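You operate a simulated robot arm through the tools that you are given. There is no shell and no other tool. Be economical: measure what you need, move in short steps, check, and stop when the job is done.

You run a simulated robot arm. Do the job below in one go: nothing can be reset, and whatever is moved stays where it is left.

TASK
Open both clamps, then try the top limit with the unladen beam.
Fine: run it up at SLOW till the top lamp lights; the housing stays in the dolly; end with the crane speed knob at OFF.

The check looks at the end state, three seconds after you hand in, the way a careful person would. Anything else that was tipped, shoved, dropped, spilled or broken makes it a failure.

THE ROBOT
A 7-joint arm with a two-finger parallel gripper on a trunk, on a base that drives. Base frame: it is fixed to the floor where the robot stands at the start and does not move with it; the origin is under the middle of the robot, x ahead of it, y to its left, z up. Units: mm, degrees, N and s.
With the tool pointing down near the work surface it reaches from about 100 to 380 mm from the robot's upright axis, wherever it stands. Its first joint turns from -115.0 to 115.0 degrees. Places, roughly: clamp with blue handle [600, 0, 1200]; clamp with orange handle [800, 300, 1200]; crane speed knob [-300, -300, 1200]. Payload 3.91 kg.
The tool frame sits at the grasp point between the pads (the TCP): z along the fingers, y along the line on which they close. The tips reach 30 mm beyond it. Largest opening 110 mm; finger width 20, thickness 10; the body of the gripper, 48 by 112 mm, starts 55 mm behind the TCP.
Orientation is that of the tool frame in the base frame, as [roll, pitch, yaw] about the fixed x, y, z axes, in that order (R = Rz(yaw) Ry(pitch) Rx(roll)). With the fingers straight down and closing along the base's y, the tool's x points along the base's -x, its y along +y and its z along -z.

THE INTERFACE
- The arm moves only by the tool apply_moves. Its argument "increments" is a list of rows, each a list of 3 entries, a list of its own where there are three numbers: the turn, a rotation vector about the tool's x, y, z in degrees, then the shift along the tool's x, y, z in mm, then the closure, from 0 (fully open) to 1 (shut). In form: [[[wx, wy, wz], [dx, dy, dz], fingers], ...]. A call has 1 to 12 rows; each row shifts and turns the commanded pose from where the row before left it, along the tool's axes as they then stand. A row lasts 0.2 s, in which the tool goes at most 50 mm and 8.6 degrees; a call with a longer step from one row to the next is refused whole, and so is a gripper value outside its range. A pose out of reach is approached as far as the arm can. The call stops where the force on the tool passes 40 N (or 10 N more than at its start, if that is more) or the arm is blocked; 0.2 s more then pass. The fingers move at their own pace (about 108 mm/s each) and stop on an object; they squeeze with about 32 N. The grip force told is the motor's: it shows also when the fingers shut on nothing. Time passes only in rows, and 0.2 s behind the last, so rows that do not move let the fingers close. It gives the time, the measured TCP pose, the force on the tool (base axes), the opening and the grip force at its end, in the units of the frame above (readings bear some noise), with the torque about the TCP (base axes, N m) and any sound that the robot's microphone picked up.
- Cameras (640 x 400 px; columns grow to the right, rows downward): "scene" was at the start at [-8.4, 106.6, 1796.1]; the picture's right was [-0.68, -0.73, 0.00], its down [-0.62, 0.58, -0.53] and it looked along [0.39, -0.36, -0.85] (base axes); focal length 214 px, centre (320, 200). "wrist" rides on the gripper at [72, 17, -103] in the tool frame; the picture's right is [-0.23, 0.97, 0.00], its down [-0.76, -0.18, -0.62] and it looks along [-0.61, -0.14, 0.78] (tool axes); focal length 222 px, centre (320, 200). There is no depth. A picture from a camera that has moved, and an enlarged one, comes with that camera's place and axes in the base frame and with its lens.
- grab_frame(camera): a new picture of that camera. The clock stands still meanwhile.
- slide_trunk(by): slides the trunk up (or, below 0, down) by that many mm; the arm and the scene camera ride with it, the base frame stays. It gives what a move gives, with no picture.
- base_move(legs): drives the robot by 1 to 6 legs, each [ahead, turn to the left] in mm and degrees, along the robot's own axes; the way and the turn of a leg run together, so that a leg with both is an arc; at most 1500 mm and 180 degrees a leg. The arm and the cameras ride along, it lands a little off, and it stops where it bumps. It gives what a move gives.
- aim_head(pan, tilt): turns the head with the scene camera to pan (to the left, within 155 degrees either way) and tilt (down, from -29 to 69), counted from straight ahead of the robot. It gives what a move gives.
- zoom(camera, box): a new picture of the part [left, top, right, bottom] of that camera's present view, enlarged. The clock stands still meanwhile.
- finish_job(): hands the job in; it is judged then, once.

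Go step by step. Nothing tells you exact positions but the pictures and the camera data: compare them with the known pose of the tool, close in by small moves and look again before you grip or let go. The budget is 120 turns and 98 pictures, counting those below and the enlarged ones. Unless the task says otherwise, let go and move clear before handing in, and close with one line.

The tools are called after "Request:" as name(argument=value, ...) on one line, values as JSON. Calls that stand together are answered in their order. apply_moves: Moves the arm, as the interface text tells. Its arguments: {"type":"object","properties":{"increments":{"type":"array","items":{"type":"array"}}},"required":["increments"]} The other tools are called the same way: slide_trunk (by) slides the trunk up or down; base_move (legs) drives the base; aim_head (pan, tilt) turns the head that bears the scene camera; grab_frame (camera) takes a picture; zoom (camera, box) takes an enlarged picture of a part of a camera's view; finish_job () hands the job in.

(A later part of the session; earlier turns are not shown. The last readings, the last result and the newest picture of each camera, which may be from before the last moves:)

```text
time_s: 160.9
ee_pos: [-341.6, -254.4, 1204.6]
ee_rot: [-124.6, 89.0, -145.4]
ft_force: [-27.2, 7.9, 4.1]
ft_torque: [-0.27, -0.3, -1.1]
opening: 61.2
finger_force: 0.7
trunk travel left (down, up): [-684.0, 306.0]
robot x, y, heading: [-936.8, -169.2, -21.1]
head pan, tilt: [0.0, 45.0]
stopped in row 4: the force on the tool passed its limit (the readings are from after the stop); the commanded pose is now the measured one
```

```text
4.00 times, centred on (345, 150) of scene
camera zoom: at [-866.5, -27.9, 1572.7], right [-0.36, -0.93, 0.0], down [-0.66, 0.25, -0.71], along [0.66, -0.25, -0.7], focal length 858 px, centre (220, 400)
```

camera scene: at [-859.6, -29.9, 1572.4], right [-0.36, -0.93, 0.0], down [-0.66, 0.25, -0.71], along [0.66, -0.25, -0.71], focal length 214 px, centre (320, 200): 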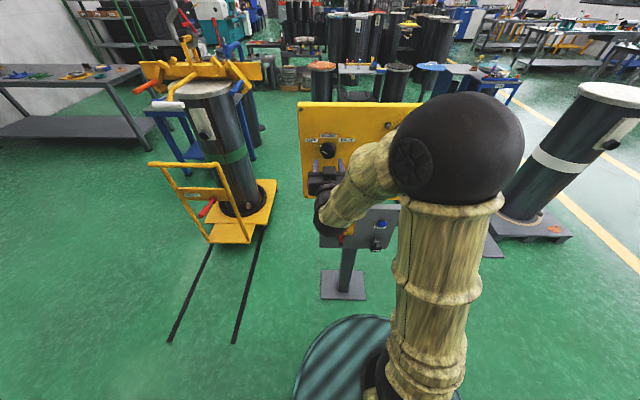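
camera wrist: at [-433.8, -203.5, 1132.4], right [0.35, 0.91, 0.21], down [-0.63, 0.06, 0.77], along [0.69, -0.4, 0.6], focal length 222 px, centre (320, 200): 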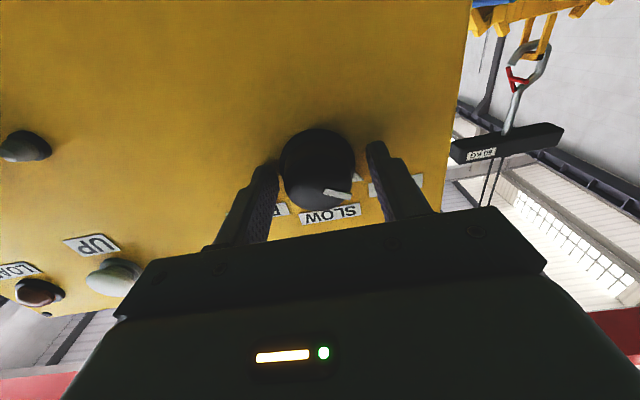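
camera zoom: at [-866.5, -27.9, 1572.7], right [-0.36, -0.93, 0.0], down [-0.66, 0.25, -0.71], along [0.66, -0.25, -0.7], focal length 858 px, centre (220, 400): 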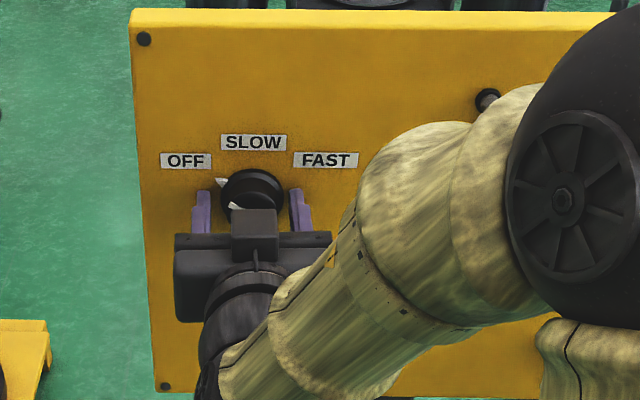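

The tips touched the panel (right finger first); centring looks good. Back off 4 mm and close on the knob.

Request:
apply_moves(increments=[[[0, 0, 0], [0, 0, -4], 0.45], [[0, 0, 0], [0, 0, 0], 0.9], [[0, 0, 0], [0, 0, 0], 0.9], [[0, 0, 0], [0, 0, 0], 0.9]])

Request:
zoom(camera="scene", box=[295, 100, 395, 200])

```text
time_s: 161.9
ee_pos: [-341.6, -256.4, 1203.7]
ee_rot: [-131.8, 89.0, -152.8]
ft_force: [-14.0, 0.0, 7.9]
ft_torque: [0.09, -0.17, -1.62]
opening: 42.8
finger_force: 45.1
trunk travel left (down, up): [-684.0, 306.0]
robot x, y, heading: [-934.3, -165.7, -21.3]
head pan, tilt: [0.0, 45.0]
```

```text
4.00 times, centred on (345, 150) of scene
camera zoom: at [-863.5, -29.7, 1572.6], right [-0.36, -0.93, 0.0], down [-0.66, 0.25, -0.71], along [0.66, -0.25, -0.71], focal length 858 px, centre (220, 400)
```

zoom: 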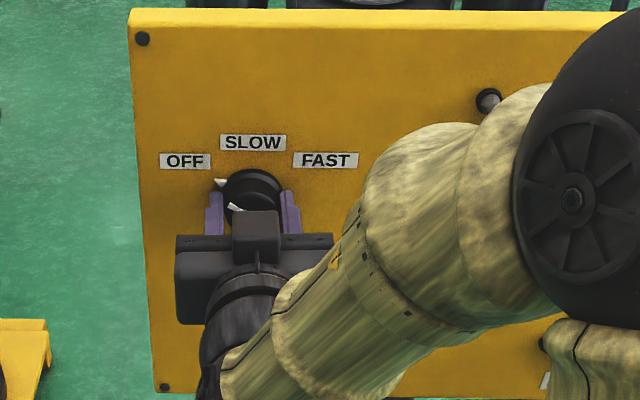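

Gripped on the 43 mm knob. Turn clockwise toward SLOW in small steps.

Request:
apply_moves(increments=[[[0, 0, 7.8], [0, 0, 0], 0.9], [[0, 0, 7.8], [0, 0, 0], 0.9], [[0, 0, 7.8], [0, 0, 0], 0.9], [[0, 0, 7.8], [0, 0, 0], 0.9], [[0, 0, 0], [0, 0, 0], 0.9]])

Request:
zoom(camera="scene", box=[295, 100, 395, 200])

```text
time_s: 163.1
ee_pos: [-342.4, -256.4, 1203.3]
ee_rot: [91.5, 59.6, 70.4]
ft_force: [-2.0, -3.1, 21.5]
ft_torque: [0.23, 0.56, -0.18]
opening: 42.7
finger_force: 45.3
trunk travel left (down, up): [-684.0, 306.0]
robot x, y, heading: [-935.4, -166.4, -21.0]
head pan, tilt: [0.0, 45.0]
```

```text
4.00 times, centred on (345, 150) of scene
camera zoom: at [-862.6, -30.1, 1572.7], right [-0.36, -0.93, 0.0], down [-0.66, 0.25, -0.71], along [0.66, -0.25, -0.71], focal length 858 px, centre (220, 400)
```

zoom: 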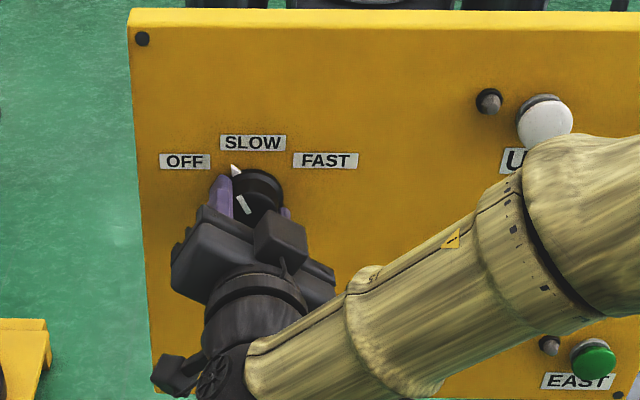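

The pointer follows; about 24° more to SLOW.

Request:
apply_moves(increments=[[[0, 0, 8], [0, 0, 0], 0.9], [[0, 0, 8], [0, 0, 0], 0.9], [[0, 0, 7], [0, 0, 0], 0.9], [[0, 0, 0], [0, 0, 0], 0.9]])

Request:
zoom(camera="scene", box=[305, 110, 375, 180])

```text
time_s: 164.1
ee_pos: [-341.2, -255.4, 1204.7]
ee_rot: [90.9, 36.7, 69.9]
ft_force: [0.8, 0.5, 23.0]
ft_torque: [0.16, 0.36, 0.66]
opening: 42.7
finger_force: 44.9
trunk travel left (down, up): [-684.0, 306.0]
robot x, y, heading: [-935.1, -168.9, -21.3]
head pan, tilt: [0.0, 45.0]
```

```text
5.71 times, centred on (340, 145) of scene
camera zoom: at [-862.5, -29.6, 1572.6], right [-0.36, -0.93, 0.0], down [-0.66, 0.25, -0.71], along [0.66, -0.25, -0.71], focal length 1226 px, centre (206, 514)
```

zoom: 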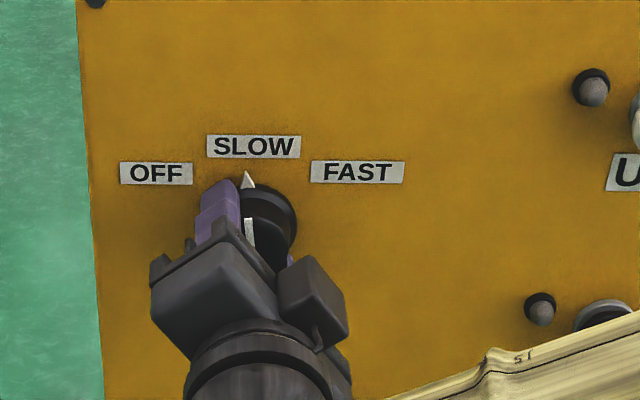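

Almost at SLOW, ~5° more.

Request:
apply_moves(increments=[[[0, 0, 5], [0, 0, 0], 0.9], [[0, 0, 0], [0, 0, 0], 0.9]])

Request:
apply_moves(increments=[[[0, 0, 0], [0, 0, 0], 0.4], [[0, 0, 0], [0, 0, 0], 0.4], [[0, 0, 0], [0, 0, -30], 0.4], [[0, 0, 0], [0, 0, -40], 0.4], [[0, 0, 0], [0, 0, -30], 0.4], [[0, 0, 0], [0, 0, 0], 0.4]])

Request:
zoom(camera="scene", box=[295, 100, 435, 200])

```text
time_s: 164.7
ee_pos: [-341.2, -254.8, 1204.4]
ee_rot: [91.0, 31.6, 69.8]
ft_force: [1.5, 1.3, 24.9]
ft_torque: [0.02, 0.12, 0.4]
opening: 42.5
finger_force: 44.6
trunk travel left (down, up): [-684.0, 306.0]
robot x, y, heading: [-932.3, -166.2, -20.8]
head pan, tilt: [0.0, 45.0]
```

```text
time_s: 166.1
ee_pos: [-431.2, -221.7, 1204.4]
ee_rot: [91.2, 31.7, 69.6]
ft_force: [0.4, 1.0, 0.2]
ft_torque: [0.0, 0.0, 0.05]
opening: 65.8
finger_force: 0.1
out of reach, approached as far as the arm can: row 5
trunk travel left (down, up): [-684.0, 306.0]
robot x, y, heading: [-934.6, -164.5, -21.1]
head pan, tilt: [0.0, 45.0]
```

```text
4.00 times, centred on (365, 150) of scene
camera zoom: at [-860.0, -30.0, 1572.4], right [-0.36, -0.93, 0.0], down [-0.66, 0.25, -0.71], along [0.66, -0.25, -0.71], focal length 858 px, centre (140, 400)
```

zoom: 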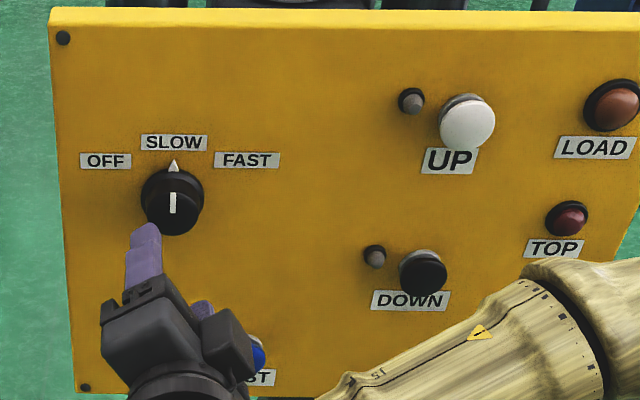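

The knob is exactly at SLOW. Now UP at about [-405, -454, 1273]: I close the fingers and move to a standoff before it.

Request:
apply_moves(increments=[[[0, 0, 0], [-42.4, -10.9, 4.2], 1], [[0, 0, 0], [-42.4, -10.9, 4.2], 1], [[0, 0, 0], [-42.4, -10.9, 4.2], 1], [[0, 0, 0], [-42.4, -10.9, 4.2], 1], [[0, 0, 0], [-42.4, -10.9, 4.2], 1], [[0, 0, 0], [0, 0, 0], 1]])

Request:
grab_frame(camera="scene")

Request:
grab_frame(camera="wrist")

```text
time_s: 167.5
ee_pos: [-478.1, -421.6, 1273.3]
ee_rot: [91.1, 31.7, 69.7]
ft_force: [-0.6, -0.4, -0.5]
ft_torque: [-0.01, 0.0, 0.0]
opening: 0.1
finger_force: 32.6
out of reach, approached as far as the arm can: row 1
trunk travel left (down, up): [-684.0, 306.0]
robot x, y, heading: [-938.2, -165.1, -20.8]
head pan, tilt: [0.0, 45.0]
```

```text
28 pictures are left
camera scene: at [-860.1, -30.0, 1572.4], right [-0.36, -0.93, 0.0], down [-0.66, 0.25, -0.71], along [0.66, -0.25, -0.71], focal length 214 px, centre (320, 200)
```

scene: 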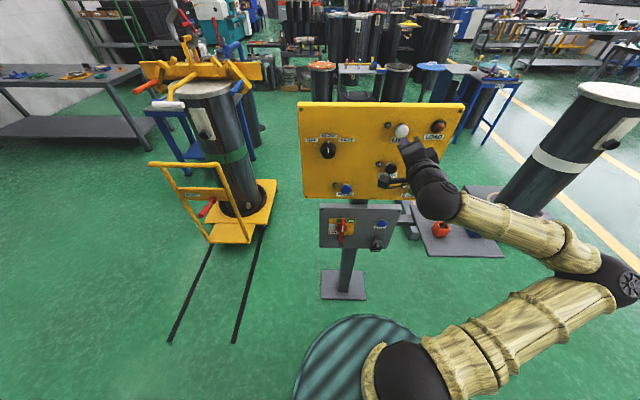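

```text
27 pictures are left
camera wrist: at [-550.7, -317.6, 1250.9], right [0.13, 0.29, 0.95], down [-0.84, -0.47, 0.26], along [0.52, -0.83, 0.19], focal length 222 px, centre (320, 200)
```

wrist: 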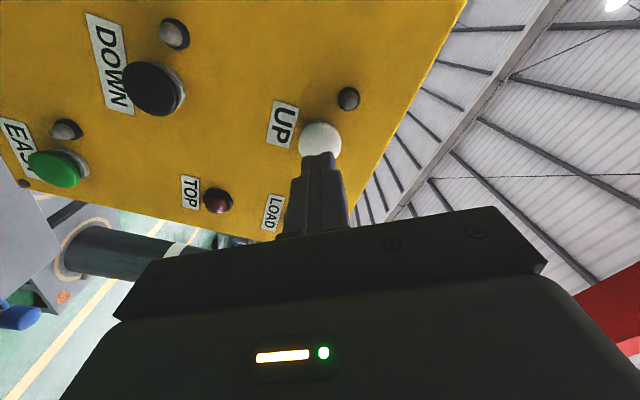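

The wrist view shows UP and the TOP lamp together. Shift 5 mm and approach to just before contact.

Request:
apply_moves(increments=[[[0, 0, 0], [-4.6, -3, 20], 1], [[0, 0, 0], [0, 0, 20], 1], [[0, 0, 0], [0, 0, 4], 1], [[0, 0, 0], [0, 0, 0], 1]])

Request:
grab_frame(camera="wrist")

```text
time_s: 168.5
ee_pos: [-438.2, -444.4, 1271.7]
ee_rot: [91.1, 31.6, 69.7]
ft_force: [-1.0, 0.2, -0.9]
ft_torque: [0.0, -0.01, -0.02]
opening: 0.0
finger_force: 32.2
trunk travel left (down, up): [-684.0, 306.0]
robot x, y, heading: [-934.5, -163.1, -21.0]
head pan, tilt: [0.0, 45.0]
```

```text
26 pictures are left
camera wrist: at [-510.8, -340.7, 1249.5], right [0.13, 0.29, 0.95], down [-0.84, -0.47, 0.26], along [0.52, -0.83, 0.19], focal length 222 px, centre (320, 200)
```

wrist: 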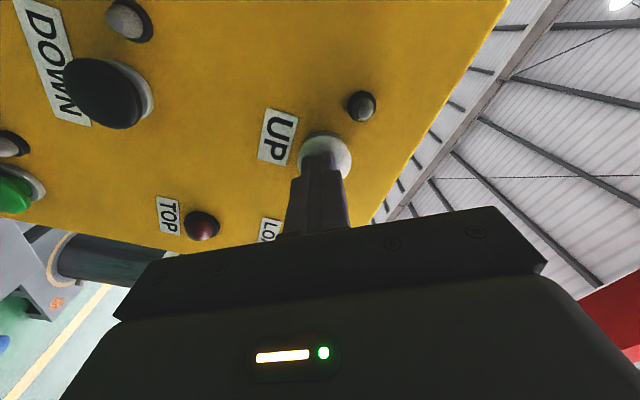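

The tip is right over the cap. Press in small steps and check.

Request:
apply_moves(increments=[[[0, 0, 0], [0, 0, 4], 1], [[0, 0, 0], [0, 0, 3], 1], [[0, 0, 0], [0, 0, 3], 1], [[0, 0, 0], [0, 0, 3], 1]])

Request:
grab_frame(camera="wrist")

```text
time_s: 169.5
ee_pos: [-429.9, -447.2, 1273.0]
ee_rot: [90.9, 31.7, 69.7]
ft_force: [-32.5, 10.5, -14.7]
ft_torque: [0.22, 0.24, -0.3]
opening: 0.0
finger_force: 32.4
trunk travel left (down, up): [-684.0, 306.0]
robot x, y, heading: [-934.4, -163.0, -20.9]
head pan, tilt: [0.0, 45.0]
heard: click
```

```text
25 pictures are left
camera wrist: at [-502.8, -344.0, 1249.7], right [0.13, 0.29, 0.95], down [-0.84, -0.47, 0.26], along [0.52, -0.83, 0.19], focal length 222 px, centre (320, 200)
```

wrist: 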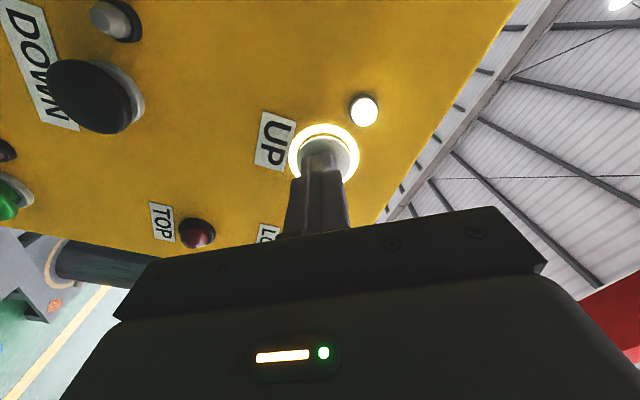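

Click, and the UP lamp is lit. Holding briefly and checking the beam at once.

Request:
apply_moves(increments=[[[0, 0, 0], [0, 0, 0], 1], [[0, 0, 0], [0, 0, 0], 1], [[0, 0, 0], [0, 0, 0], 1]])

Request:
grab_frame(camera="scene")

```text
time_s: 170.3
ee_pos: [-429.7, -447.5, 1274.0]
ee_rot: [90.9, 31.7, 69.6]
ft_force: [-35.2, 13.7, -20.2]
ft_torque: [0.31, 0.34, -0.32]
opening: 0.0
finger_force: 32.1
trunk travel left (down, up): [-684.0, 306.0]
robot x, y, heading: [-937.9, -162.9, -21.2]
head pan, tilt: [0.0, 45.0]
```

```text
24 pictures are left
camera scene: at [-865.7, -28.2, 1572.4], right [-0.36, -0.93, 0.0], down [-0.66, 0.25, -0.71], along [0.66, -0.25, -0.7], focal length 214 px, centre (320, 200)
```

scene: 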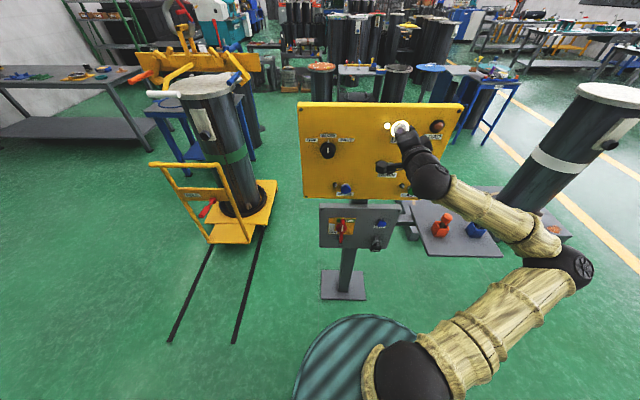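

The beam rises alone; the housing stays in the dolly. Keep holding and watch for the TOP lamp.

Request:
apply_moves(increments=[[[0, 0, 0], [0, 0, 0], 1], [[0, 0, 0], [0, 0, 0], 1], [[0, 0, 0], [0, 0, 0], 1], [[0, 0, 0], [0, 0, 0], 1], [[0, 0, 0], [0, 0, 0], 1], [[0, 0, 0], [0, 0, 0], 1], [[0, 0, 0], [0, 0, 0], 1], [[0, 0, 0], [0, 0, 0], 1]])

Request:
grab_frame(camera="wrist")

Request:
aim_head(pan=15, tilt=25)

Request:
grab_frame(camera="scene")

```text
time_s: 172.1
ee_pos: [-429.3, -446.3, 1274.4]
ee_rot: [90.8, 31.6, 69.5]
ft_force: [-32.2, 13.6, -11.7]
ft_torque: [0.15, 0.12, -0.29]
opening: 0.0
finger_force: 32.5
trunk travel left (down, up): [-684.0, 306.0]
robot x, y, heading: [-937.5, -164.6, -21.2]
head pan, tilt: [0.0, 45.0]
```

```text
23 pictures are left
camera wrist: at [-502.5, -344.0, 1251.2], right [0.12, 0.29, 0.95], down [-0.84, -0.47, 0.26], along [0.52, -0.83, 0.19], focal length 222 px, centre (320, 200)
```

wrist: 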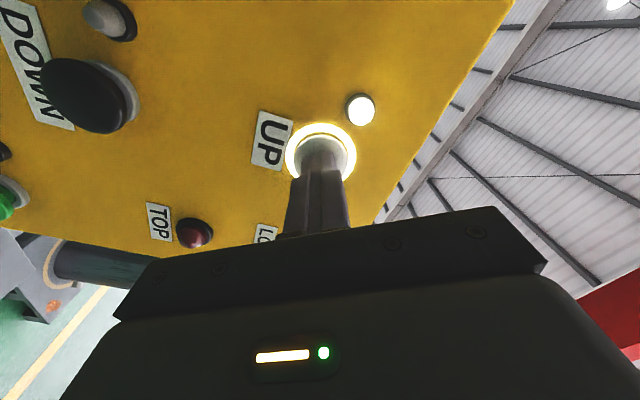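

```text
time_s: 172.9
ee_pos: [-429.6, -447.8, 1274.9]
ee_rot: [90.9, 31.8, 69.6]
ft_force: [-32.3, 14.6, -6.2]
ft_torque: [0.1, -0.05, -0.22]
opening: 0.3
finger_force: 31.8
trunk travel left (down, up): [-684.0, 306.0]
robot x, y, heading: [-936.2, -165.9, -21.1]
head pan, tilt: [15.0, 25.0]
```

```text
22 pictures are left
camera scene: at [-850.2, -8.2, 1603.1], right [-0.11, -0.99, 0.0], down [-0.42, 0.04, -0.91], along [0.9, -0.1, -0.42], focal length 214 px, centre (320, 200)
```

scene: 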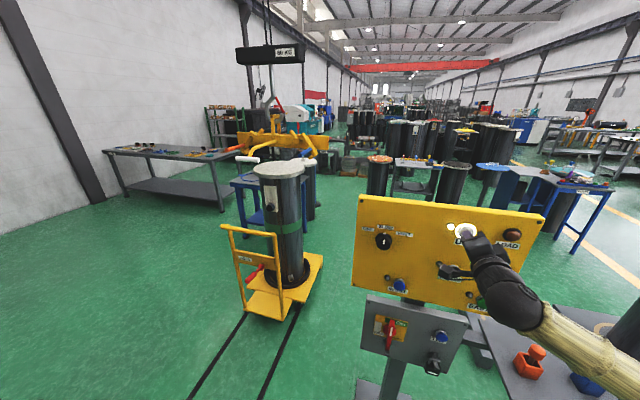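

Rising well and clear. Continue holding.

Request:
apply_moves(increments=[[[0, 0, 0], [0, 0, 0], 1], [[0, 0, 0], [0, 0, 0], 1], [[0, 0, 0], [0, 0, 0], 1], [[0, 0, 0], [0, 0, 0], 1], [[0, 0, 0], [0, 0, 0], 1], [[0, 0, 0], [0, 0, 0], 1], [[0, 0, 0], [0, 0, 0], 1], [[0, 0, 0], [0, 0, 0], 1], [[0, 0, 0], [0, 0, 0], 1], [[0, 0, 0], [0, 0, 0], 1]])

Request:
grab_frame(camera="wrist")

```text
time_s: 175.1
ee_pos: [-430.9, -447.9, 1274.4]
ee_rot: [90.8, 31.7, 69.5]
ft_force: [-29.8, 11.0, -0.1]
ft_torque: [-0.06, -0.1, -0.27]
opening: 0.1
finger_force: 32.6
trunk travel left (down, up): [-684.0, 306.0]
robot x, y, heading: [-938.3, -165.0, -20.9]
head pan, tilt: [15.0, 25.0]
```

```text
21 pictures are left
camera wrist: at [-502.9, -343.8, 1251.4], right [0.12, 0.29, 0.95], down [-0.84, -0.47, 0.26], along [0.52, -0.83, 0.19], focal length 222 px, centre (320, 200)
```

wrist: 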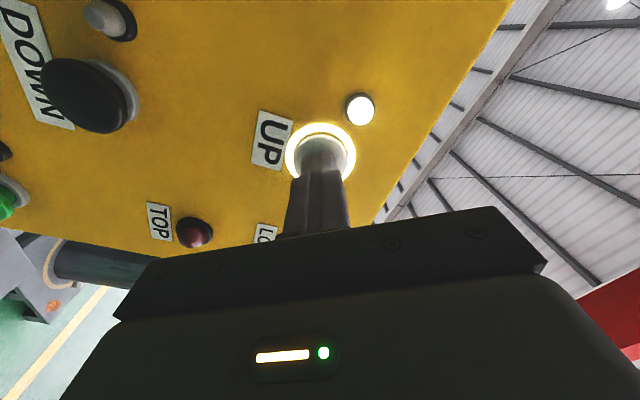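

Request:
apply_moves(increments=[[[0, 0, 0], [0, 0, 0], 1], [[0, 0, 0], [0, 0, 0], 1], [[0, 0, 0], [0, 0, 0], 1], [[0, 0, 0], [0, 0, 0], 1], [[0, 0, 0], [0, 0, 0], 1], [[0, 0, 0], [0, 0, 0], 1], [[0, 0, 0], [0, 0, 0], 1], [[0, 0, 0], [0, 0, 0], 1], [[0, 0, 0], [0, 0, 0], 1], [[0, 0, 0], [0, 0, 0], 1], [[0, 0, 0], [0, 0, 0], 1], [[0, 0, 0], [0, 0, 0], 1]])

Request:
grab_frame(camera="scene")

Request:
grab_frame(camera="wrist")

```text
time_s: 177.7
ee_pos: [-430.4, -447.7, 1274.7]
ee_rot: [90.8, 31.6, 69.5]
ft_force: [-28.6, 12.5, 2.5]
ft_torque: [-0.04, -0.2, -0.27]
opening: 0.0
finger_force: 31.8
trunk travel left (down, up): [-684.0, 306.0]
robot x, y, heading: [-934.4, -163.4, -21.2]
head pan, tilt: [15.0, 25.0]
```

```text
20 pictures are left
camera scene: at [-850.7, -7.8, 1603.1], right [-0.11, -0.99, 0.0], down [-0.42, 0.04, -0.91], along [0.9, -0.1, -0.42], focal length 214 px, centre (320, 200)
```

scene: 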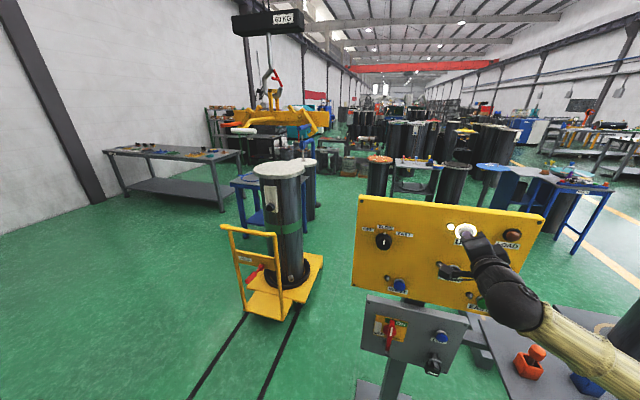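

```text
19 pictures are left
camera wrist: at [-502.8, -343.7, 1251.3], right [0.12, 0.29, 0.95], down [-0.84, -0.47, 0.26], along [0.52, -0.83, 0.19], focal length 222 px, centre (320, 200)
```

wrist: 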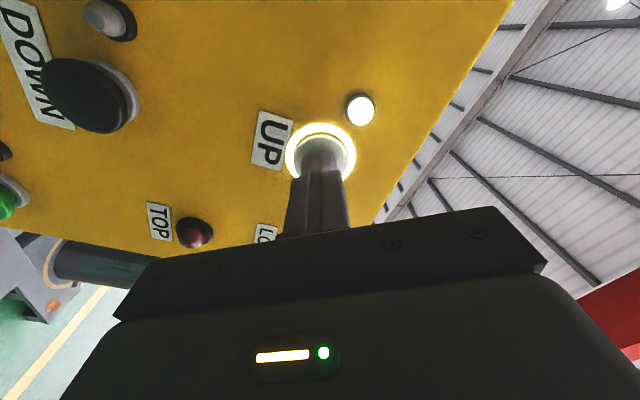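

Still going up; lamp not yet lit. Continuing.

Request:
apply_moves(increments=[[[0, 0, 0], [0, 0, 0], 1], [[0, 0, 0], [0, 0, 0], 1], [[0, 0, 0], [0, 0, 0], 1], [[0, 0, 0], [0, 0, 0], 1], [[0, 0, 0], [0, 0, 0], 1], [[0, 0, 0], [0, 0, 0], 1], [[0, 0, 0], [0, 0, 0], 1], [[0, 0, 0], [0, 0, 0], 1], [[0, 0, 0], [0, 0, 0], 1], [[0, 0, 0], [0, 0, 0], 1], [[0, 0, 0], [0, 0, 0], 1], [[0, 0, 0], [0, 0, 0], 1]])

Request:
grab_frame(camera="wrist")

```text
time_s: 180.3
ee_pos: [-431.2, -446.8, 1272.8]
ee_rot: [90.8, 31.7, 69.6]
ft_force: [-29.7, 12.0, 1.8]
ft_torque: [-0.07, -0.19, -0.25]
opening: 0.0
finger_force: 31.8
trunk travel left (down, up): [-684.0, 306.0]
robot x, y, heading: [-935.5, -162.2, -20.9]
head pan, tilt: [15.0, 25.0]
```

```text
18 pictures are left
camera wrist: at [-502.8, -343.7, 1251.3], right [0.12, 0.29, 0.95], down [-0.84, -0.47, 0.26], along [0.52, -0.83, 0.19], focal length 222 px, centre (320, 200)
```

wrist: 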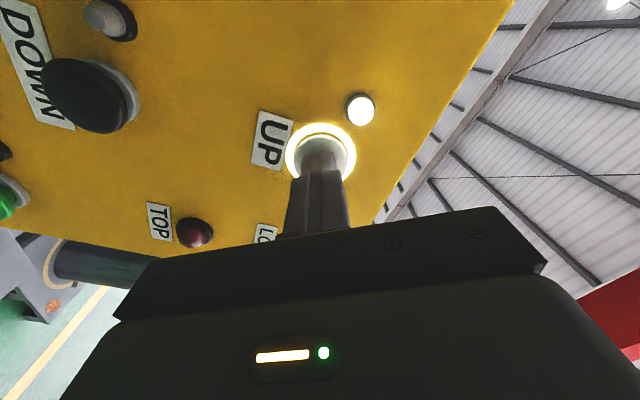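

Request:
apply_moves(increments=[[[0, 0, 0], [0, 0, 0], 1], [[0, 0, 0], [0, 0, 0], 1], [[0, 0, 0], [0, 0, 0], 1], [[0, 0, 0], [0, 0, 0], 1], [[0, 0, 0], [0, 0, 0], 1], [[0, 0, 0], [0, 0, 0], 1], [[0, 0, 0], [0, 0, 0], 1], [[0, 0, 0], [0, 0, 0], 1], [[0, 0, 0], [0, 0, 0], 1], [[0, 0, 0], [0, 0, 0], 1], [[0, 0, 0], [0, 0, 0], 1], [[0, 0, 0], [0, 0, 0], 1]])

Request:
grab_frame(camera="wrist")

```text
time_s: 182.9
ee_pos: [-430.6, -447.2, 1275.5]
ee_rot: [90.8, 31.7, 69.6]
ft_force: [-29.7, 12.5, 0.2]
ft_torque: [-0.04, -0.14, -0.25]
opening: 0.0
finger_force: 32.4
trunk travel left (down, up): [-684.0, 306.0]
robot x, y, heading: [-929.2, -166.7, -21.0]
head pan, tilt: [15.0, 25.0]
```

```text
17 pictures are left
camera wrist: at [-502.8, -343.7, 1251.3], right [0.12, 0.29, 0.95], down [-0.84, -0.47, 0.26], along [0.52, -0.83, 0.19], focal length 222 px, centre (320, 200)
```

wrist: 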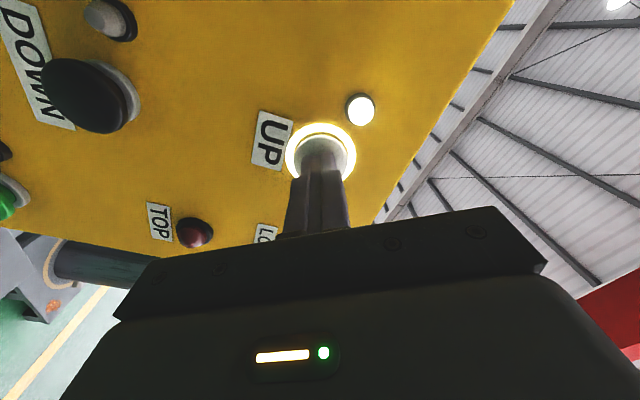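

Request:
apply_moves(increments=[[[0, 0, 0], [0, 0, 0], 1], [[0, 0, 0], [0, 0, 0], 1], [[0, 0, 0], [0, 0, 0], 1], [[0, 0, 0], [0, 0, 0], 1], [[0, 0, 0], [0, 0, 0], 1], [[0, 0, 0], [0, 0, 0], 1], [[0, 0, 0], [0, 0, 0], 1], [[0, 0, 0], [0, 0, 0], 1], [[0, 0, 0], [0, 0, 0], 1], [[0, 0, 0], [0, 0, 0], 1], [[0, 0, 0], [0, 0, 0], 1], [[0, 0, 0], [0, 0, 0], 1]])

Request:
grab_frame(camera="scene")

```text
time_s: 185.5
ee_pos: [-431.2, -445.8, 1274.6]
ee_rot: [90.8, 31.8, 69.6]
ft_force: [-28.7, 12.0, -0.4]
ft_torque: [-0.03, -0.16, -0.21]
opening: 0.1
finger_force: 32.1
trunk travel left (down, up): [-684.0, 306.0]
robot x, y, heading: [-935.3, -163.4, -21.0]
head pan, tilt: [15.0, 25.0]
```

```text
16 pictures are left
camera scene: at [-850.9, -7.9, 1603.1], right [-0.11, -0.99, 0.0], down [-0.42, 0.04, -0.91], along [0.9, -0.1, -0.42], focal length 214 px, centre (320, 200)
```

scene: 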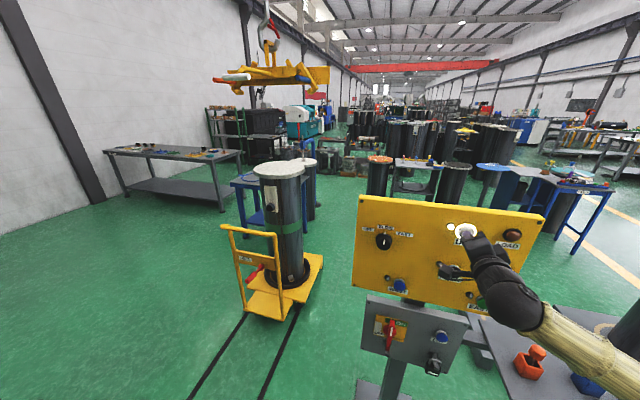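

Still rising steadily (~45 mm/s). Continuing with a look at the lamp each call.

Request:
apply_moves(increments=[[[0, 0, 0], [0, 0, 0], 1], [[0, 0, 0], [0, 0, 0], 1], [[0, 0, 0], [0, 0, 0], 1], [[0, 0, 0], [0, 0, 0], 1], [[0, 0, 0], [0, 0, 0], 1], [[0, 0, 0], [0, 0, 0], 1], [[0, 0, 0], [0, 0, 0], 1], [[0, 0, 0], [0, 0, 0], 1], [[0, 0, 0], [0, 0, 0], 1], [[0, 0, 0], [0, 0, 0], 1], [[0, 0, 0], [0, 0, 0], 1], [[0, 0, 0], [0, 0, 0], 1]])

Request:
grab_frame(camera="wrist")

```text
time_s: 188.1
ee_pos: [-431.8, -447.7, 1275.4]
ee_rot: [90.8, 31.7, 69.6]
ft_force: [-30.0, 11.7, 0.7]
ft_torque: [-0.06, -0.17, -0.28]
opening: 0.1
finger_force: 31.7
trunk travel left (down, up): [-684.0, 306.0]
robot x, y, heading: [-932.8, -165.6, -21.3]
head pan, tilt: [15.0, 25.0]
```

```text
15 pictures are left
camera wrist: at [-502.9, -343.7, 1251.3], right [0.12, 0.29, 0.95], down [-0.84, -0.47, 0.26], along [0.52, -0.83, 0.19], focal length 222 px, centre (320, 200)
```

wrist: 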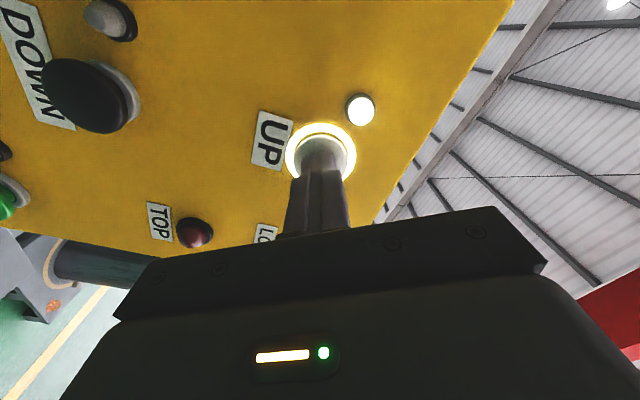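

Request:
apply_moves(increments=[[[0, 0, 0], [0, 0, 0], 1], [[0, 0, 0], [0, 0, 0], 1], [[0, 0, 0], [0, 0, 0], 1], [[0, 0, 0], [0, 0, 0], 1], [[0, 0, 0], [0, 0, 0], 1], [[0, 0, 0], [0, 0, 0], 1], [[0, 0, 0], [0, 0, 0], 1], [[0, 0, 0], [0, 0, 0], 1], [[0, 0, 0], [0, 0, 0], 1], [[0, 0, 0], [0, 0, 0], 1], [[0, 0, 0], [0, 0, 0], 1], [[0, 0, 0], [0, 0, 0], 1]])

Request:
grab_frame(camera="wrist")

```text
time_s: 190.7
ee_pos: [-430.6, -447.6, 1274.5]
ee_rot: [90.8, 31.7, 69.6]
ft_force: [-29.1, 11.2, 1.5]
ft_torque: [-0.02, -0.15, -0.23]
opening: 0.3
finger_force: 32.0
trunk travel left (down, up): [-684.0, 306.0]
robot x, y, heading: [-937.7, -164.8, -21.2]
head pan, tilt: [15.0, 25.0]
```

```text
14 pictures are left
camera wrist: at [-502.9, -343.7, 1251.2], right [0.12, 0.29, 0.95], down [-0.84, -0.47, 0.26], along [0.52, -0.83, 0.19], focal length 222 px, centre (320, 200)
```

wrist: 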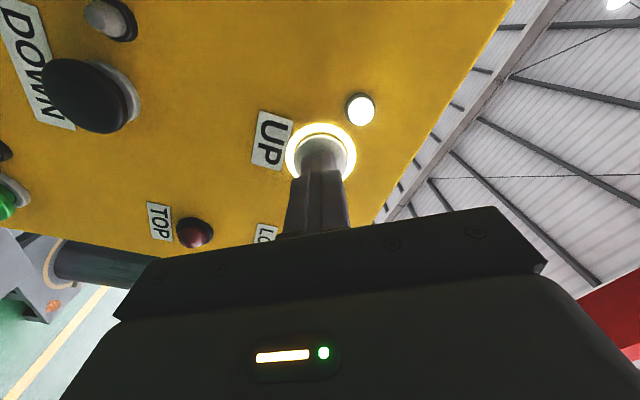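

I'll look up to see how far the hook has to go.

Request:
aim_head(pan=18, tilt=-12)

Request:
grab_frame(camera="scene")

```text
time_s: 191.7
ee_pos: [-431.0, -448.0, 1273.7]
ee_rot: [90.8, 31.8, 69.6]
ft_force: [-30.6, 12.3, -0.1]
ft_torque: [-0.03, -0.17, -0.26]
opening: 0.0
finger_force: 31.9
trunk travel left (down, up): [-684.0, 306.0]
robot x, y, heading: [-934.8, -165.9, -20.8]
head pan, tilt: [18.0, -12.0]
```

```text
13 pictures are left
camera scene: at [-860.0, -2.5, 1661.5], right [-0.05, -1.0, 0.0], down [0.21, -0.01, -0.98], along [0.98, -0.05, 0.21], focal length 214 px, centre (320, 200)
```

scene: 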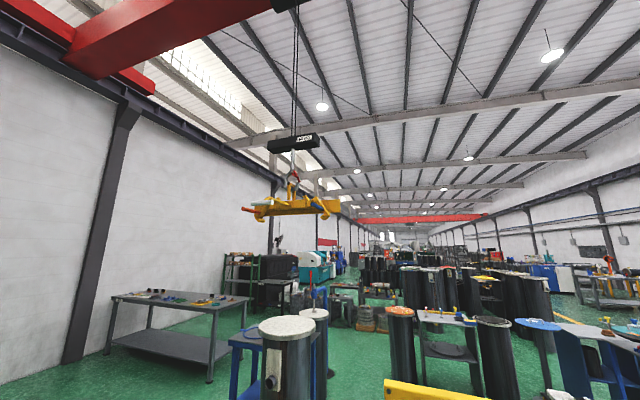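

The hook can still rise up to ~1.2 m at ~34 mm/s. I hold on, two calls per look, listening for sounds.

Request:
apply_moves(increments=[[[0, 0, 0], [0, 0, 0], 1], [[0, 0, 0], [0, 0, 0], 1], [[0, 0, 0], [0, 0, 0], 1], [[0, 0, 0], [0, 0, 0], 1], [[0, 0, 0], [0, 0, 0], 1], [[0, 0, 0], [0, 0, 0], 1], [[0, 0, 0], [0, 0, 0], 1], [[0, 0, 0], [0, 0, 0], 1], [[0, 0, 0], [0, 0, 0], 1], [[0, 0, 0], [0, 0, 0], 1], [[0, 0, 0], [0, 0, 0], 1], [[0, 0, 0], [0, 0, 0], 1]])

Request:
zoom(camera="wrist", box=[130, 60, 400, 260])

```text
time_s: 194.3
ee_pos: [-431.9, -447.3, 1273.8]
ee_rot: [90.8, 31.7, 69.7]
ft_force: [-30.3, 12.3, -0.4]
ft_torque: [-0.01, -0.13, -0.2]
opening: 0.0
finger_force: 32.0
trunk travel left (down, up): [-684.0, 306.0]
robot x, y, heading: [-933.4, -163.4, -20.8]
head pan, tilt: [18.0, -12.0]
```

```text
2.00 times, centred on (265, 160) of wrist
camera zoom: at [-502.8, -343.7, 1251.2], right [0.12, 0.29, 0.95], down [-0.84, -0.47, 0.26], along [0.52, -0.83, 0.19], focal length 444 px, centre (430, 280)
```

zoom: 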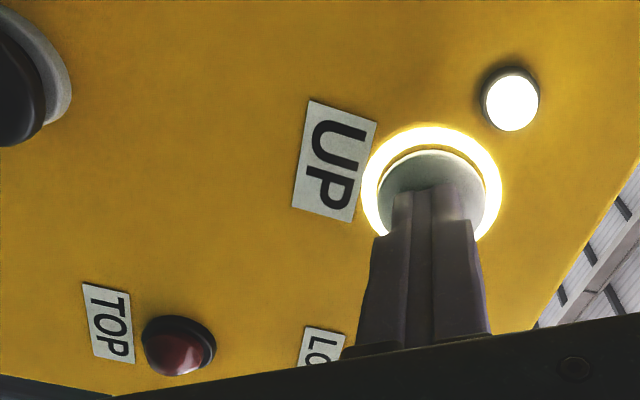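

Request:
apply_moves(increments=[[[0, 0, 0], [0, 0, 0], 1], [[0, 0, 0], [0, 0, 0], 1], [[0, 0, 0], [0, 0, 0], 1], [[0, 0, 0], [0, 0, 0], 1], [[0, 0, 0], [0, 0, 0], 1], [[0, 0, 0], [0, 0, 0], 1], [[0, 0, 0], [0, 0, 0], 1], [[0, 0, 0], [0, 0, 0], 1], [[0, 0, 0], [0, 0, 0], 1], [[0, 0, 0], [0, 0, 0], 1], [[0, 0, 0], [0, 0, 0], 1], [[0, 0, 0], [0, 0, 0], 1]])

Request:
apply_moves(increments=[[[0, 0, 0], [0, 0, 0], 1], [[0, 0, 0], [0, 0, 0], 1], [[0, 0, 0], [0, 0, 0], 1], [[0, 0, 0], [0, 0, 0], 1], [[0, 0, 0], [0, 0, 0], 1], [[0, 0, 0], [0, 0, 0], 1], [[0, 0, 0], [0, 0, 0], 1], [[0, 0, 0], [0, 0, 0], 1], [[0, 0, 0], [0, 0, 0], 1]])

Request:
grab_frame(camera="wrist")

```text
time_s: 196.9
ee_pos: [-431.1, -448.0, 1275.1]
ee_rot: [90.8, 31.7, 69.7]
ft_force: [-29.7, 13.3, 0.1]
ft_torque: [-0.06, -0.1, -0.25]
opening: 0.0
finger_force: 32.1
trunk travel left (down, up): [-684.0, 306.0]
robot x, y, heading: [-937.1, -164.2, -20.8]
head pan, tilt: [18.0, -12.0]
```

```text
time_s: 198.9
ee_pos: [-430.8, -446.7, 1274.6]
ee_rot: [90.9, 31.7, 69.5]
ft_force: [-30.4, 10.9, 0.4]
ft_torque: [-0.05, -0.18, -0.27]
opening: 0.0
finger_force: 32.1
trunk travel left (down, up): [-684.0, 306.0]
robot x, y, heading: [-937.4, -165.8, -20.8]
head pan, tilt: [18.0, -12.0]
```

```text
11 pictures are left
camera wrist: at [-502.9, -343.7, 1251.3], right [0.12, 0.29, 0.95], down [-0.84, -0.47, 0.26], along [0.52, -0.83, 0.19], focal length 222 px, centre (320, 200)
```

wrist: 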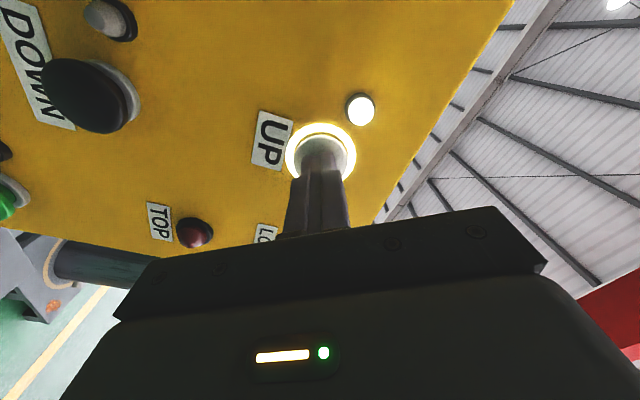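

Request:
apply_moves(increments=[[[0, 0, 0], [0, 0, 0], 1], [[0, 0, 0], [0, 0, 0], 1], [[0, 0, 0], [0, 0, 0], 1], [[0, 0, 0], [0, 0, 0], 1], [[0, 0, 0], [0, 0, 0], 1], [[0, 0, 0], [0, 0, 0], 1], [[0, 0, 0], [0, 0, 0], 1], [[0, 0, 0], [0, 0, 0], 1], [[0, 0, 0], [0, 0, 0], 1], [[0, 0, 0], [0, 0, 0], 1], [[0, 0, 0], [0, 0, 0], 1], [[0, 0, 0], [0, 0, 0], 1]])

Request:
apply_moves(increments=[[[0, 0, 0], [0, 0, 0], 1], [[0, 0, 0], [0, 0, 0], 1], [[0, 0, 0], [0, 0, 0], 1], [[0, 0, 0], [0, 0, 0], 1], [[0, 0, 0], [0, 0, 0], 1], [[0, 0, 0], [0, 0, 0], 1], [[0, 0, 0], [0, 0, 0], 1], [[0, 0, 0], [0, 0, 0], 1], [[0, 0, 0], [0, 0, 0], 1]])

Request:
grab_frame(camera="wrist")

```text
time_s: 201.5
ee_pos: [-430.5, -447.1, 1274.4]
ee_rot: [90.8, 31.7, 69.6]
ft_force: [-28.9, 11.8, 0.3]
ft_torque: [-0.07, -0.14, -0.31]
opening: 0.0
finger_force: 31.4
trunk travel left (down, up): [-684.0, 306.0]
robot x, y, heading: [-934.2, -165.1, -21.0]
head pan, tilt: [18.0, -12.0]
```

```text
time_s: 203.5
ee_pos: [-430.6, -447.4, 1274.1]
ee_rot: [90.8, 31.6, 69.6]
ft_force: [-29.3, 13.5, 1.1]
ft_torque: [0.02, -0.23, -0.18]
opening: 0.1
finger_force: 32.1
trunk travel left (down, up): [-684.0, 306.0]
robot x, y, heading: [-936.6, -166.7, -21.0]
head pan, tilt: [18.0, -12.0]
```

```text
10 pictures are left
camera wrist: at [-502.9, -343.7, 1251.2], right [0.12, 0.29, 0.95], down [-0.84, -0.47, 0.26], along [0.52, -0.83, 0.19], focal length 222 px, centre (320, 200)
```

wrist: 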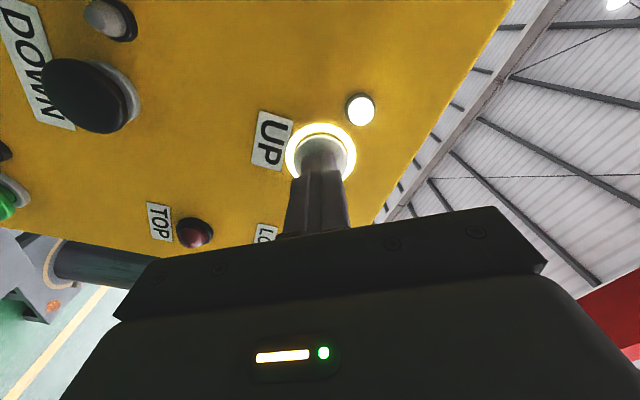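

I check the hook's height before going on.

Request:
grab_frame(camera="scene")

```text
9 pictures are left
camera scene: at [-860.0, -2.6, 1661.6], right [-0.05, -1.0, 0.0], down [0.21, -0.01, -0.98], along [0.98, -0.05, 0.21], focal length 214 px, centre (320, 200)
```

scene: 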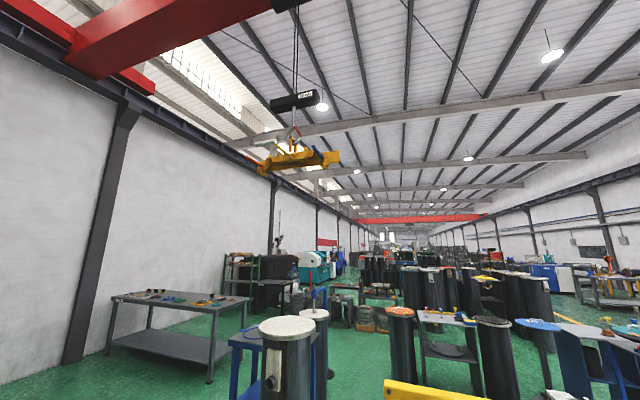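

About 0.9 m remains at most (~28 s). I keep holding in ~5 s stretches with a look after each.

Request:
apply_moves(increments=[[[0, 0, 0], [0, 0, 0], 1], [[0, 0, 0], [0, 0, 0], 1], [[0, 0, 0], [0, 0, 0], 1], [[0, 0, 0], [0, 0, 0], 1], [[0, 0, 0], [0, 0, 0], 1], [[0, 0, 0], [0, 0, 0], 1], [[0, 0, 0], [0, 0, 0], 1], [[0, 0, 0], [0, 0, 0], 1], [[0, 0, 0], [0, 0, 0], 1], [[0, 0, 0], [0, 0, 0], 1], [[0, 0, 0], [0, 0, 0], 1], [[0, 0, 0], [0, 0, 0], 1]])

Request:
apply_moves(increments=[[[0, 0, 0], [0, 0, 0], 1], [[0, 0, 0], [0, 0, 0], 1], [[0, 0, 0], [0, 0, 0], 1], [[0, 0, 0], [0, 0, 0], 1], [[0, 0, 0], [0, 0, 0], 1], [[0, 0, 0], [0, 0, 0], 1], [[0, 0, 0], [0, 0, 0], 1], [[0, 0, 0], [0, 0, 0], 1], [[0, 0, 0], [0, 0, 0], 1], [[0, 0, 0], [0, 0, 0], 1], [[0, 0, 0], [0, 0, 0], 1], [[0, 0, 0], [0, 0, 0], 1]])

Request:
grab_frame(camera="wrist")

```text
time_s: 206.1
ee_pos: [-431.0, -446.9, 1274.1]
ee_rot: [90.8, 31.8, 69.6]
ft_force: [-29.9, 12.7, -1.2]
ft_torque: [0.0, -0.12, -0.22]
opening: 0.0
finger_force: 31.5
trunk travel left (down, up): [-684.0, 306.0]
robot x, y, heading: [-936.2, -162.3, -20.9]
head pan, tilt: [18.0, -12.0]
```

```text
time_s: 208.7
ee_pos: [-430.4, -446.8, 1274.6]
ee_rot: [90.8, 31.6, 69.4]
ft_force: [-28.6, 13.0, -0.9]
ft_torque: [-0.05, -0.13, -0.19]
opening: 0.0
finger_force: 32.0
trunk travel left (down, up): [-684.0, 306.0]
robot x, y, heading: [-939.2, -162.6, -21.1]
head pan, tilt: [18.0, -12.0]
```

```text
8 pictures are left
camera wrist: at [-502.8, -343.8, 1251.3], right [0.12, 0.29, 0.95], down [-0.84, -0.47, 0.26], along [0.52, -0.83, 0.19], focal length 222 px, centre (320, 200)
```

wrist: 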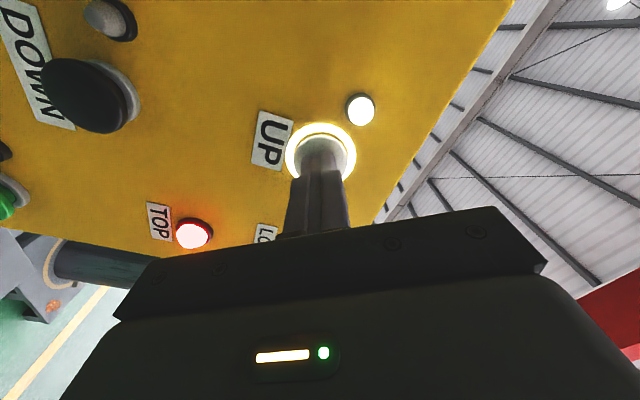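

The TOP lamp is lit. Release UP immediately and check.

Request:
apply_moves(increments=[[[0, 0, 0], [0, 0, -25], 1], [[0, 0, 0], [0, 0, -25], 1], [[0, 0, 0], [0, 0, 0], 1]])

Request:
grab_frame(camera="wrist")

```text
time_s: 209.5
ee_pos: [-473.7, -432.2, 1271.3]
ee_rot: [91.1, 31.7, 69.7]
ft_force: [-0.3, -0.7, 0.2]
ft_torque: [0.01, -0.02, -0.01]
opening: 0.3
finger_force: 32.4
trunk travel left (down, up): [-684.0, 306.0]
robot x, y, heading: [-938.7, -163.9, -20.8]
head pan, tilt: [18.0, -12.0]
```

```text
7 pictures are left
camera wrist: at [-545.6, -327.0, 1248.2], right [0.13, 0.29, 0.95], down [-0.84, -0.47, 0.26], along [0.52, -0.83, 0.19], focal length 222 px, centre (320, 200)
```

wrist: 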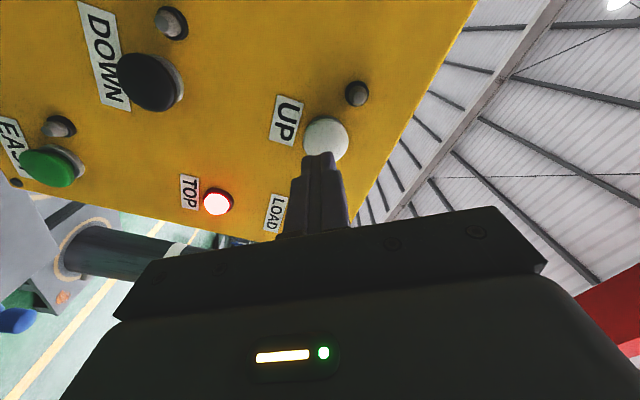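

UP is off and TOP stays lit. Go back to the knob's standoff position with the fingers open.

Request:
apply_moves(increments=[[[0, 0, 0], [43.06, 11.74, -3.4], 1], [[0, 0, 0], [43.06, 11.74, -3.4], 1], [[0, 0, 0], [43.06, 11.74, -3.4], 1], [[0, 0, 0], [43.06, 11.74, -3.4], 0.4], [[0, 0, 0], [43.06, 11.74, -3.4], 0.4], [[0, 0, 0], [0, 0, 0], 0.4], [[0, 0, 0], [0, 0, 0], 0.4]])

Request:
aim_head(pan=0, tilt=45)

```text
time_s: 211.1
ee_pos: [-414.3, -224.8, 1210.5]
ee_rot: [91.2, 31.7, 69.8]
ft_force: [-0.5, -0.4, 0.0]
ft_torque: [0.0, -0.01, -0.01]
opening: 66.0
finger_force: 0.1
trunk travel left (down, up): [-684.0, 306.0]
robot x, y, heading: [-935.0, -163.7, -21.0]
head pan, tilt: [18.0, -12.0]
```

```text
time_s: 212.4
ee_pos: [-414.0, -224.5, 1210.4]
ee_rot: [91.1, 31.6, 69.7]
ft_force: [0.5, -1.1, -0.6]
ft_torque: [0.0, 0.0, 0.01]
opening: 66.1
finger_force: 0.2
trunk travel left (down, up): [-684.0, 306.0]
robot x, y, heading: [-933.2, -165.6, -20.6]
head pan, tilt: [0.0, 45.0]
```

Request:
apply_moves(increments=[[[0, 0, 0], [1.2, -6.4, 20], 0.4], [[0, 0, 0], [0, 0, 25], 0.4], [[0, 0, 0], [0, 0, 20], 0.4], [[0, 0, 0], [0, 0, 11], 0.4], [[0, 0, 0], [0, 0, 0], 0.4], [[0, 0, 0], [0, 0, 0], 0.9], [[0, 0, 0], [0, 0, 0], 0.9], [[0, 0, 0], [0, 0, 0], 0.9]])

Request:
zoom(camera="scene", box=[295, 100, 395, 200])

```text
time_s: 214.2
ee_pos: [-343.2, -253.9, 1203.9]
ee_rot: [90.9, 31.6, 69.6]
ft_force: [6.0, 0.0, 9.0]
ft_torque: [0.2, 0.54, 0.17]
opening: 42.7
finger_force: 45.0
trunk travel left (down, up): [-684.0, 306.0]
robot x, y, heading: [-934.7, -166.2, -21.0]
head pan, tilt: [0.0, 45.0]
```

```text
4.00 times, centred on (345, 150) of scene
camera zoom: at [-859.7, -30.0, 1572.5], right [-0.36, -0.93, 0.0], down [-0.66, 0.25, -0.71], along [0.66, -0.25, -0.71], focal length 858 px, centre (220, 400)
```

zoom: 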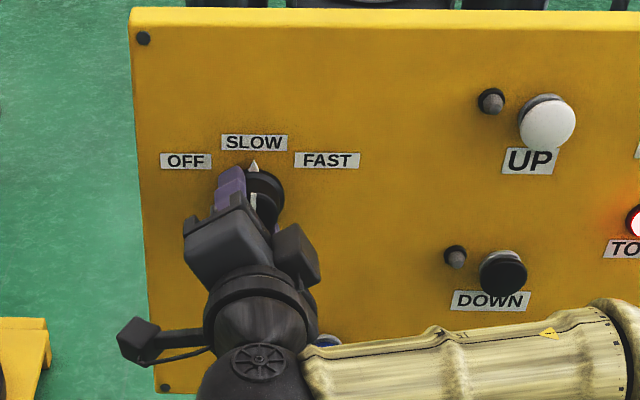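

Gripped on the knob at SLOW. Turn counter-clockwise ~57° back to OFF.

Request:
apply_moves(increments=[[[0, 0, -8.2], [0, 0, 0], 0.9], [[0, 0, -8.2], [0, 0, 0], 0.9], [[0, 0, -8.2], [0, 0, 0], 0.9], [[0, 0, -8.2], [0, 0, 0], 0.9], [[0, 0, -8.2], [0, 0, 0], 0.9], [[0, 0, -8.2], [0, 0, 0], 0.9], [[0, 0, -8.2], [0, 0, 0], 0.9], [[0, 0, 0], [0, 0, 0], 0.9]])

Request:
zoom(camera="scene", box=[295, 100, 395, 200])

```text
time_s: 216.0
ee_pos: [-344.3, -256.6, 1202.4]
ee_rot: [141.4, 88.7, 120.5]
ft_force: [1.7, -8.2, 6.8]
ft_torque: [-0.07, -0.24, -1.98]
opening: 43.1
finger_force: 44.7
trunk travel left (down, up): [-684.0, 306.0]
robot x, y, heading: [-938.1, -164.3, -21.2]
head pan, tilt: [0.0, 45.0]
```

```text
4.00 times, centred on (345, 150) of scene
camera zoom: at [-860.2, -31.6, 1572.4], right [-0.36, -0.93, 0.0], down [-0.66, 0.25, -0.71], along [0.66, -0.25, -0.71], focal length 858 px, centre (220, 400)
```

zoom: 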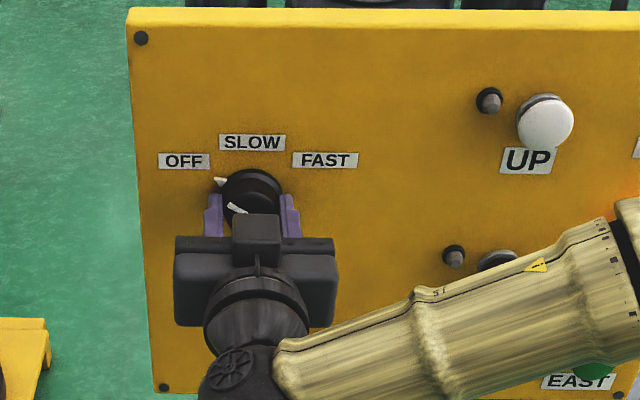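

The pointer is back where it was at OFF. Release and retreat.

Request:
apply_moves(increments=[[[0, 0, 0], [0, 0, 0], 0.4], [[0, 0, 0], [0, 0, 0], 0.4], [[0, 0, 0], [0, 0, -30], 0.4], [[0, 0, 0], [0, 0, -40], 0.4], [[0, 0, 0], [35, 0, 0], 0.4], [[0, 0, 0], [0, 0, 0], 0.4]])

Request:
zoom(camera="scene", box=[295, 100, 455, 220])

```text
time_s: 217.4
ee_pos: [-409.6, -227.4, 1168.9]
ee_rot: [136.4, 88.6, 115.6]
ft_force: [0.6, 0.4, 0.3]
ft_torque: [-0.01, -0.01, -0.04]
opening: 65.8
finger_force: 0.1
trunk travel left (down, up): [-684.0, 306.0]
robot x, y, heading: [-939.0, -164.0, -21.0]
head pan, tilt: [0.0, 45.0]
```

```text
3.33 times, centred on (375, 160) of scene
camera zoom: at [-860.1, -30.1, 1572.4], right [-0.36, -0.93, 0.0], down [-0.66, 0.25, -0.71], along [0.66, -0.25, -0.71], focal length 715 px, centre (137, 333)
```

zoom: 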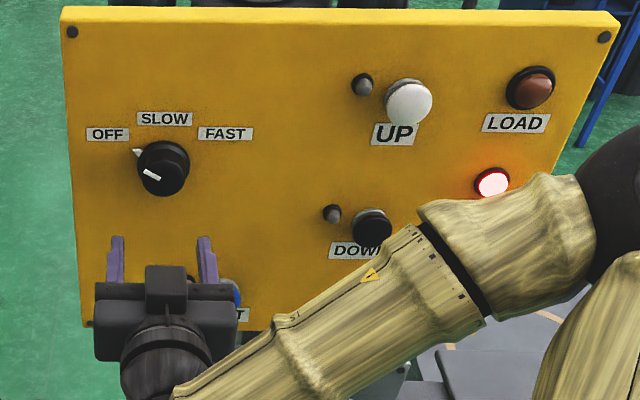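

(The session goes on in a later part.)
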